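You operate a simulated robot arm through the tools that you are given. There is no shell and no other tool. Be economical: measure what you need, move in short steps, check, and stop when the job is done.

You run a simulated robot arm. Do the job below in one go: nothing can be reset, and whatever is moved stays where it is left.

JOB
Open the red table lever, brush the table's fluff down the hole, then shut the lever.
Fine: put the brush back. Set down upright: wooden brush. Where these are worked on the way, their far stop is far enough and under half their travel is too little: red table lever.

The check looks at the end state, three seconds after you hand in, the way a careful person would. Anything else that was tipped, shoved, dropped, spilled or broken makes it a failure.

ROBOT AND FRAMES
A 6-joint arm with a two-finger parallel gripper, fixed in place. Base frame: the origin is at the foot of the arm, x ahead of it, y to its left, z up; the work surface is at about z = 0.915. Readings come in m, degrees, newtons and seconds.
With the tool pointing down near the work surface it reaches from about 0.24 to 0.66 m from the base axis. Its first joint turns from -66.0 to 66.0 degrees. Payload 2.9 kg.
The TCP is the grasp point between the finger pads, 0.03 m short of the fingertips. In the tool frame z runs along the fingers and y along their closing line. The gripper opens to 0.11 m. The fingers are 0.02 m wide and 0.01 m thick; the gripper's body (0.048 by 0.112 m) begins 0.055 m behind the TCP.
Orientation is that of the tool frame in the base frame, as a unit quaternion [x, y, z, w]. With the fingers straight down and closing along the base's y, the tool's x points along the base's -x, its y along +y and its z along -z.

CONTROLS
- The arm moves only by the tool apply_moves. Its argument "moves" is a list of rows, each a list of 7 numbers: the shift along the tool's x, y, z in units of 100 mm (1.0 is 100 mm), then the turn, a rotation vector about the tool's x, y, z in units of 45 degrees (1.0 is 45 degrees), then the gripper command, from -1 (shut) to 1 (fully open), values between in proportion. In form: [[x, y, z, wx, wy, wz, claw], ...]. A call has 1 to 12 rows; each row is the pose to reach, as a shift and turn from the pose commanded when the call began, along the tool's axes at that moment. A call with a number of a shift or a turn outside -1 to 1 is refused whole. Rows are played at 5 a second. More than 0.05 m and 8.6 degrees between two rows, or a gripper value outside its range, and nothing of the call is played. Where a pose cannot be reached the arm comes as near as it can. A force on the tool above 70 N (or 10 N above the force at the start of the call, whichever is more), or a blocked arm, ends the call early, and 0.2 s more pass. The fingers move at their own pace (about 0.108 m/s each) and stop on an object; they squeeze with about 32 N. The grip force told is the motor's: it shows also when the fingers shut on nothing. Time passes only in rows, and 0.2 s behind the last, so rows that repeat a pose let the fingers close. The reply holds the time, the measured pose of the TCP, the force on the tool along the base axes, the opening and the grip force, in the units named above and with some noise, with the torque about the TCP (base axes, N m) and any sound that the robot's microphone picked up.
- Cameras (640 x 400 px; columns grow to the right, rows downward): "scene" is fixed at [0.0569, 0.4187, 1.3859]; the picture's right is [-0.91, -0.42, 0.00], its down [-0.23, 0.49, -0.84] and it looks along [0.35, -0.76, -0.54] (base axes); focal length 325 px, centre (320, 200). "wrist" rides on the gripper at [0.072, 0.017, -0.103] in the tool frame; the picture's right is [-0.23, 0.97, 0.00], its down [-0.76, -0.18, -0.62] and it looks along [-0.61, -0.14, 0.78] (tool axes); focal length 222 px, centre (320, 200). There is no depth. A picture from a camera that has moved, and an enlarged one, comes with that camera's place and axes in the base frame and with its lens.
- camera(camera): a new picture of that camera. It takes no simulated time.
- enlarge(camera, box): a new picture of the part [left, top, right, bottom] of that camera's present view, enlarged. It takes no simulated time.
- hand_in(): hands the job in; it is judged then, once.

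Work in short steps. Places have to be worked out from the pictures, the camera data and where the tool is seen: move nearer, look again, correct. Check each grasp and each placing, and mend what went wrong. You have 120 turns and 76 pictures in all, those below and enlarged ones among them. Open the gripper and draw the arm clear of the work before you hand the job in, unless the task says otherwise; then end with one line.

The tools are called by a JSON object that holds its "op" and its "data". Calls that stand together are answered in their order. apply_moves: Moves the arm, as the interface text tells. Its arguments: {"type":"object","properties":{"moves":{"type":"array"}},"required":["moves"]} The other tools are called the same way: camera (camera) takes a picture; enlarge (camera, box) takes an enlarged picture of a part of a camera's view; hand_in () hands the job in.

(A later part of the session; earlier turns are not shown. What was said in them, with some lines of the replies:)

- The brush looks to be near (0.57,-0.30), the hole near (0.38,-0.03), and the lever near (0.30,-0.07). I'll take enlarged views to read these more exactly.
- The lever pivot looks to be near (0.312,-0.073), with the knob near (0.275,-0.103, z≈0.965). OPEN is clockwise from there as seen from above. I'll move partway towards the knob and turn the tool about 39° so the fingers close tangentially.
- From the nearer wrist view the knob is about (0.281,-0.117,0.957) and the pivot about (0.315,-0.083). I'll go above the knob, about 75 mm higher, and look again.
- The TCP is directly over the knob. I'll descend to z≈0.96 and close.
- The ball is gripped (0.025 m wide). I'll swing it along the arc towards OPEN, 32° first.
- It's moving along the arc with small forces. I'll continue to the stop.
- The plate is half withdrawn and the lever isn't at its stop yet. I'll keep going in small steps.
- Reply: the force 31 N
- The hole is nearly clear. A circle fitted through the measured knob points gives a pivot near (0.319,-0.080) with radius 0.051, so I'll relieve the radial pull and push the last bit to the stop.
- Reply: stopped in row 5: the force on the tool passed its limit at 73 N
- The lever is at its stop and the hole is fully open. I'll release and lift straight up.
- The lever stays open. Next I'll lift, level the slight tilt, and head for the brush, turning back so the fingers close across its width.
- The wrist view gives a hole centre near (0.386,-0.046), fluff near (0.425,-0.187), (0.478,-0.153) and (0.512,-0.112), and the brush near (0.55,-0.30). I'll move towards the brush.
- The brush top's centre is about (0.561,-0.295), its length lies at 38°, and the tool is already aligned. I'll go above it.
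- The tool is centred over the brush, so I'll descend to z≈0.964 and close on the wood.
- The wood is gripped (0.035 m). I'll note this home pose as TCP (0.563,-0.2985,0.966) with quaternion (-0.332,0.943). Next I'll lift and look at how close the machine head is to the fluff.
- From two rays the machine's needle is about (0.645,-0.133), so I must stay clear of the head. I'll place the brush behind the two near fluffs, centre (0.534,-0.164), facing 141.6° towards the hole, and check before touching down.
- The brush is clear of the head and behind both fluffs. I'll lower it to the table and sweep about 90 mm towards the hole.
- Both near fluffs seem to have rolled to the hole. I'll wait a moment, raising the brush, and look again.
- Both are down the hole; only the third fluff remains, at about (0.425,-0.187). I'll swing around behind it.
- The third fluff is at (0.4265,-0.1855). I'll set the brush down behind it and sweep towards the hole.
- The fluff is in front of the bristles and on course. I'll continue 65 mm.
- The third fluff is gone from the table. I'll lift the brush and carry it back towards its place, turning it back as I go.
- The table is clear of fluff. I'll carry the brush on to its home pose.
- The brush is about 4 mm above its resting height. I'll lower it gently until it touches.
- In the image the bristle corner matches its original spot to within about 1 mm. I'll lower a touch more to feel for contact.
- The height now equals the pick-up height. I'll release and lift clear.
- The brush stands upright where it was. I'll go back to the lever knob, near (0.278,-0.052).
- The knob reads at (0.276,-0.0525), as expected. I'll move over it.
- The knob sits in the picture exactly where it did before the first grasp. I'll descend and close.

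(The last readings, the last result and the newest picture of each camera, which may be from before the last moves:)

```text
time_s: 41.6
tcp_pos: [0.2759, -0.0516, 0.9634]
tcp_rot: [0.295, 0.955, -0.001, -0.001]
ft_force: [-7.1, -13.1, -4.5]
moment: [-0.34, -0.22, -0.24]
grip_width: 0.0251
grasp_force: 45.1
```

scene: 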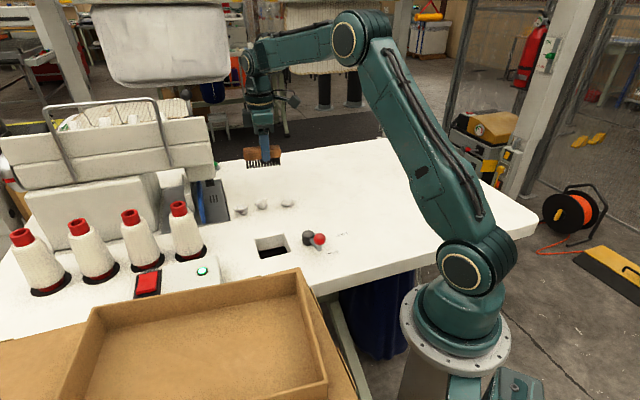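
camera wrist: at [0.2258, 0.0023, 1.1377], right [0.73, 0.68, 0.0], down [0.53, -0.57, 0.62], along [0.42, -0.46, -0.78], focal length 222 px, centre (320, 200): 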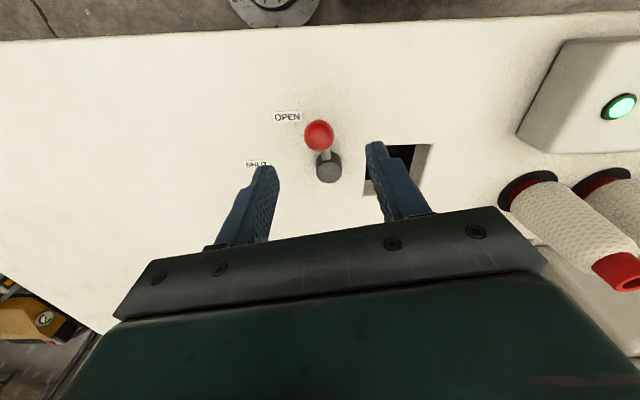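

The knob is gripped. I'll swing it back towards SHUT along the fitted arc (r≈0.0505).

{"op": "apply_moves", "data": {"moves": [[-0.005, -0.07, 0, 0, 0, -0.178, -1], [-0.0195, -0.139, 0, 0, 0, -0.356, -1], [-0.044, -0.205, 0, 0, 0, -0.533, -1], [-0.077, -0.268, 0, 0, 0, -0.711, -1], [-0.118, -0.325, 0, 0, 0, -0.889, -1]]}}

{"op": "apply_moves", "data": {"moves": [[-0.005, -0.07, 0, 0, 0, -0.178, -1], [-0.0195, -0.139, 0, 0, 0, -0.356, -1], [-0.044, -0.205, 0, 0, 0, -0.533, -1], [-0.077, -0.268, 0, 0, 0, -0.711, -1]]}}

{"op": "enlarge", "data": {"camera": "scene", "box": [240, 150, 400, 270]}}

```text
time_s: 42.9
tcp_pos: [0.2667, -0.0846, 0.962]
tcp_rot: [-0.053, 0.999, 0.001, -0.002]
ft_force: [-12.7, 2.8, -18.7]
moment: [0.13, -0.5, 0.17]
grip_width: 0.0252
grasp_force: 45.1
```

```text
time_s: 43.9
tcp_pos: [0.2764, -0.1126, 0.9632]
tcp_rot: [-0.326, 0.945, 0.0, -0.001]
ft_force: [-20.4, -5.5, -1.6]
moment: [-0.22, 0.42, 0.34]
grip_width: 0.0257
grasp_force: 44.9
```

```text
3.33 times, centred on (320, 210) of scene
camera zoom: at [0.0564, 0.4185, 1.3859], right [-0.91, -0.42, 0.0], down [-0.23, 0.49, -0.84], along [0.35, -0.76, -0.54], focal length 1083 px, centre (320, 167)
```

zoom: 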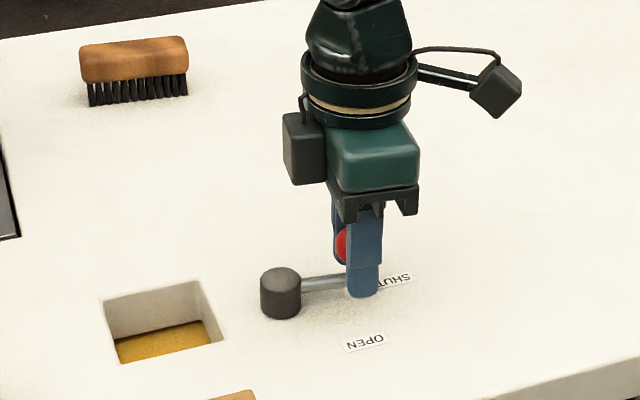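

The plate covers the hole; the knob was at (0.282,-0.116) originally, so a little more remains. I'll push gently on to the stop.

{"op": "apply_moves", "data": {"moves": [[0.03, 0, 0, 0, 0, 0, -1], [0.025, -0.05, 0, 0, 0, -0.12, -1], [0.015, -0.1, 0, 0, 0, -0.24, -1], [0.005, -0.14, 0, 0, 0, -0.3, -1], [0.005, -0.14, 0, 0, 0, -0.3, -1]]}}

{"op": "enlarge", "data": {"camera": "scene", "box": [240, 150, 400, 270]}}

```text
time_s: 45.0
tcp_pos: [0.2815, -0.1169, 0.9619]
tcp_rot: [-0.437, 0.899, 0.008, -0.001]
ft_force: [-20.2, 45.0, 18.8]
moment: [-0.38, 0.52, -0.16]
grip_width: 0.0256
grasp_force: 44.6
```

```text
3.33 times, centred on (320, 210) of scene
camera zoom: at [0.0562, 0.42, 1.3855], right [-0.91, -0.42, 0.0], down [-0.23, 0.49, -0.84], along [0.35, -0.77, -0.54], focal length 1083 px, centre (320, 167)
```

zoom: 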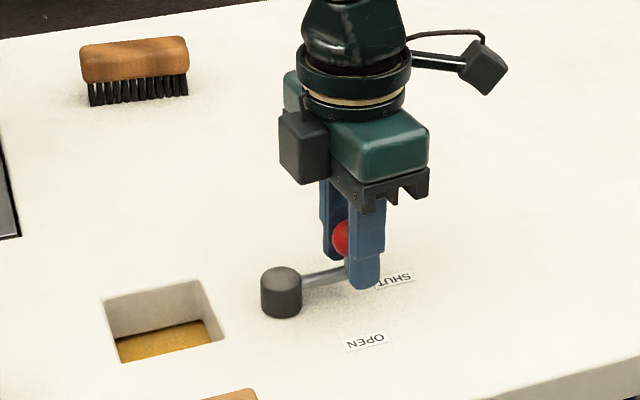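

It's at the stop (45 N resisting, knob back at its original place). I'll release and rise.

{"op": "apply_moves", "data": {"moves": [[0, 0.05, 0, 0, 0, 0, -1], [0, 0.05, 0, 0, 0, 0, 0.1], [0, 0.05, 0, 0, 0, 0, 0.1], [0, 0.05, -0.3, 0, 0, 0, 0.1], [0, 0.05, -0.6, 0, 0, 0, 0.1], [-0.2, 0.05, -1.0, 0, 0, 0, 0.1]]}}

{"op": "camera", "data": {"camera": "scene"}}

{"op": "enlarge", "data": {"camera": "scene", "box": [220, 150, 380, 270]}}

```text
time_s: 46.5
tcp_pos: [0.2931, -0.1039, 1.0637]
tcp_rot: [-0.434, 0.901, -0.001, 0.001]
ft_force: [0.1, 0.5, -0.3]
moment: [0.04, 0.01, -0.05]
grip_width: 0.0606
grasp_force: 0.2
```

```text
37 pictures are left
```

scene: 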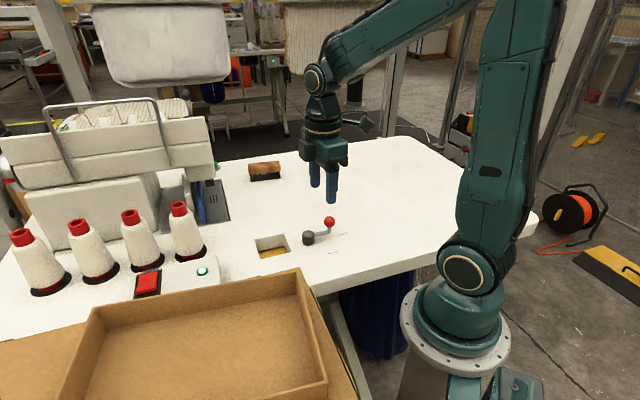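

```text
3.33 times, centred on (300, 210) of scene
camera zoom: at [0.0569, 0.4187, 1.3859], right [-0.91, -0.42, 0.0], down [-0.23, 0.49, -0.84], along [0.35, -0.76, -0.54], focal length 1083 px, centre (387, 167)
```

zoom: 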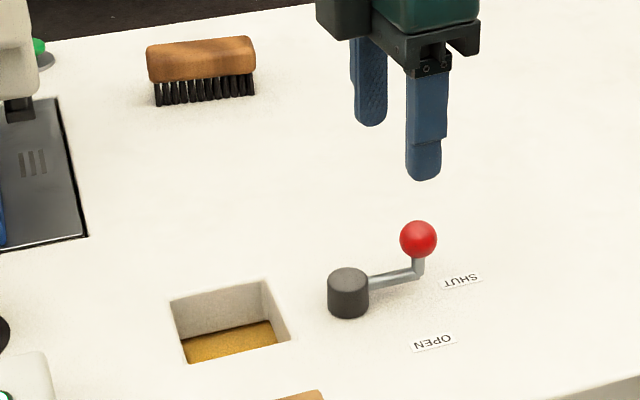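

The lever is shut exactly as at the start, the brush is home and the table is clean. I'll draw the arm up and open the gripper fully.

{"op": "apply_moves", "data": {"moves": [[-0.2, 0, -0.3, 0, 0, 0, 0.6], [-0.5, 0, -0.6, 0, 0, 0, 1], [-0.8, 0, -0.9, 0, 0, 0, 1], [-0.8, 0, -0.9, 0, 0, 0, 1]]}}

{"op": "camera", "data": {"camera": "wrist"}}

```text
time_s: 47.5
tcp_pos: [0.3439, -0.0424, 1.1522]
tcp_rot: [-0.434, 0.901, 0.001, 0.001]
ft_force: [0.1, 0.5, 1.3]
moment: [-0.03, 0.0, 0.0]
grip_width: 0.1098
grasp_force: 0.0
```

```text
35 pictures are left
camera wrist: at [0.284, -0.0887, 1.2532], right [-0.62, 0.79, 0.0], down [0.61, 0.48, 0.62], along [0.49, 0.39, -0.78], focal length 222 px, centre (320, 200)
```

wrist: 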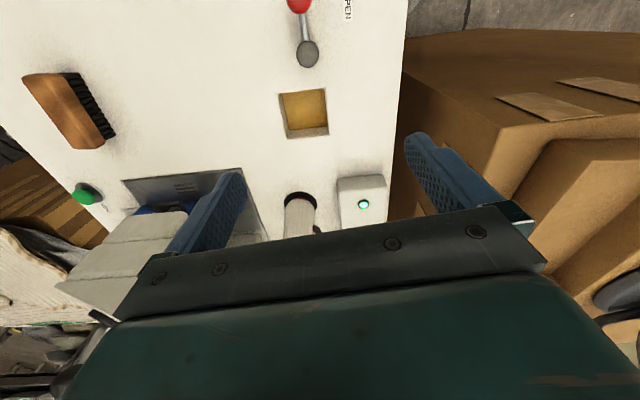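

The hole is shut with no fluff on it, and the arm is clear, so I'm handing in.

{"op": "hand_in", "data": {}}

```text
The job is handed in.
```

I opened the red lever fully, swept all three fluffs down the hole, put the brush back upright in its place, shut the lever to its stop, and left the arm clear with the gripper open.
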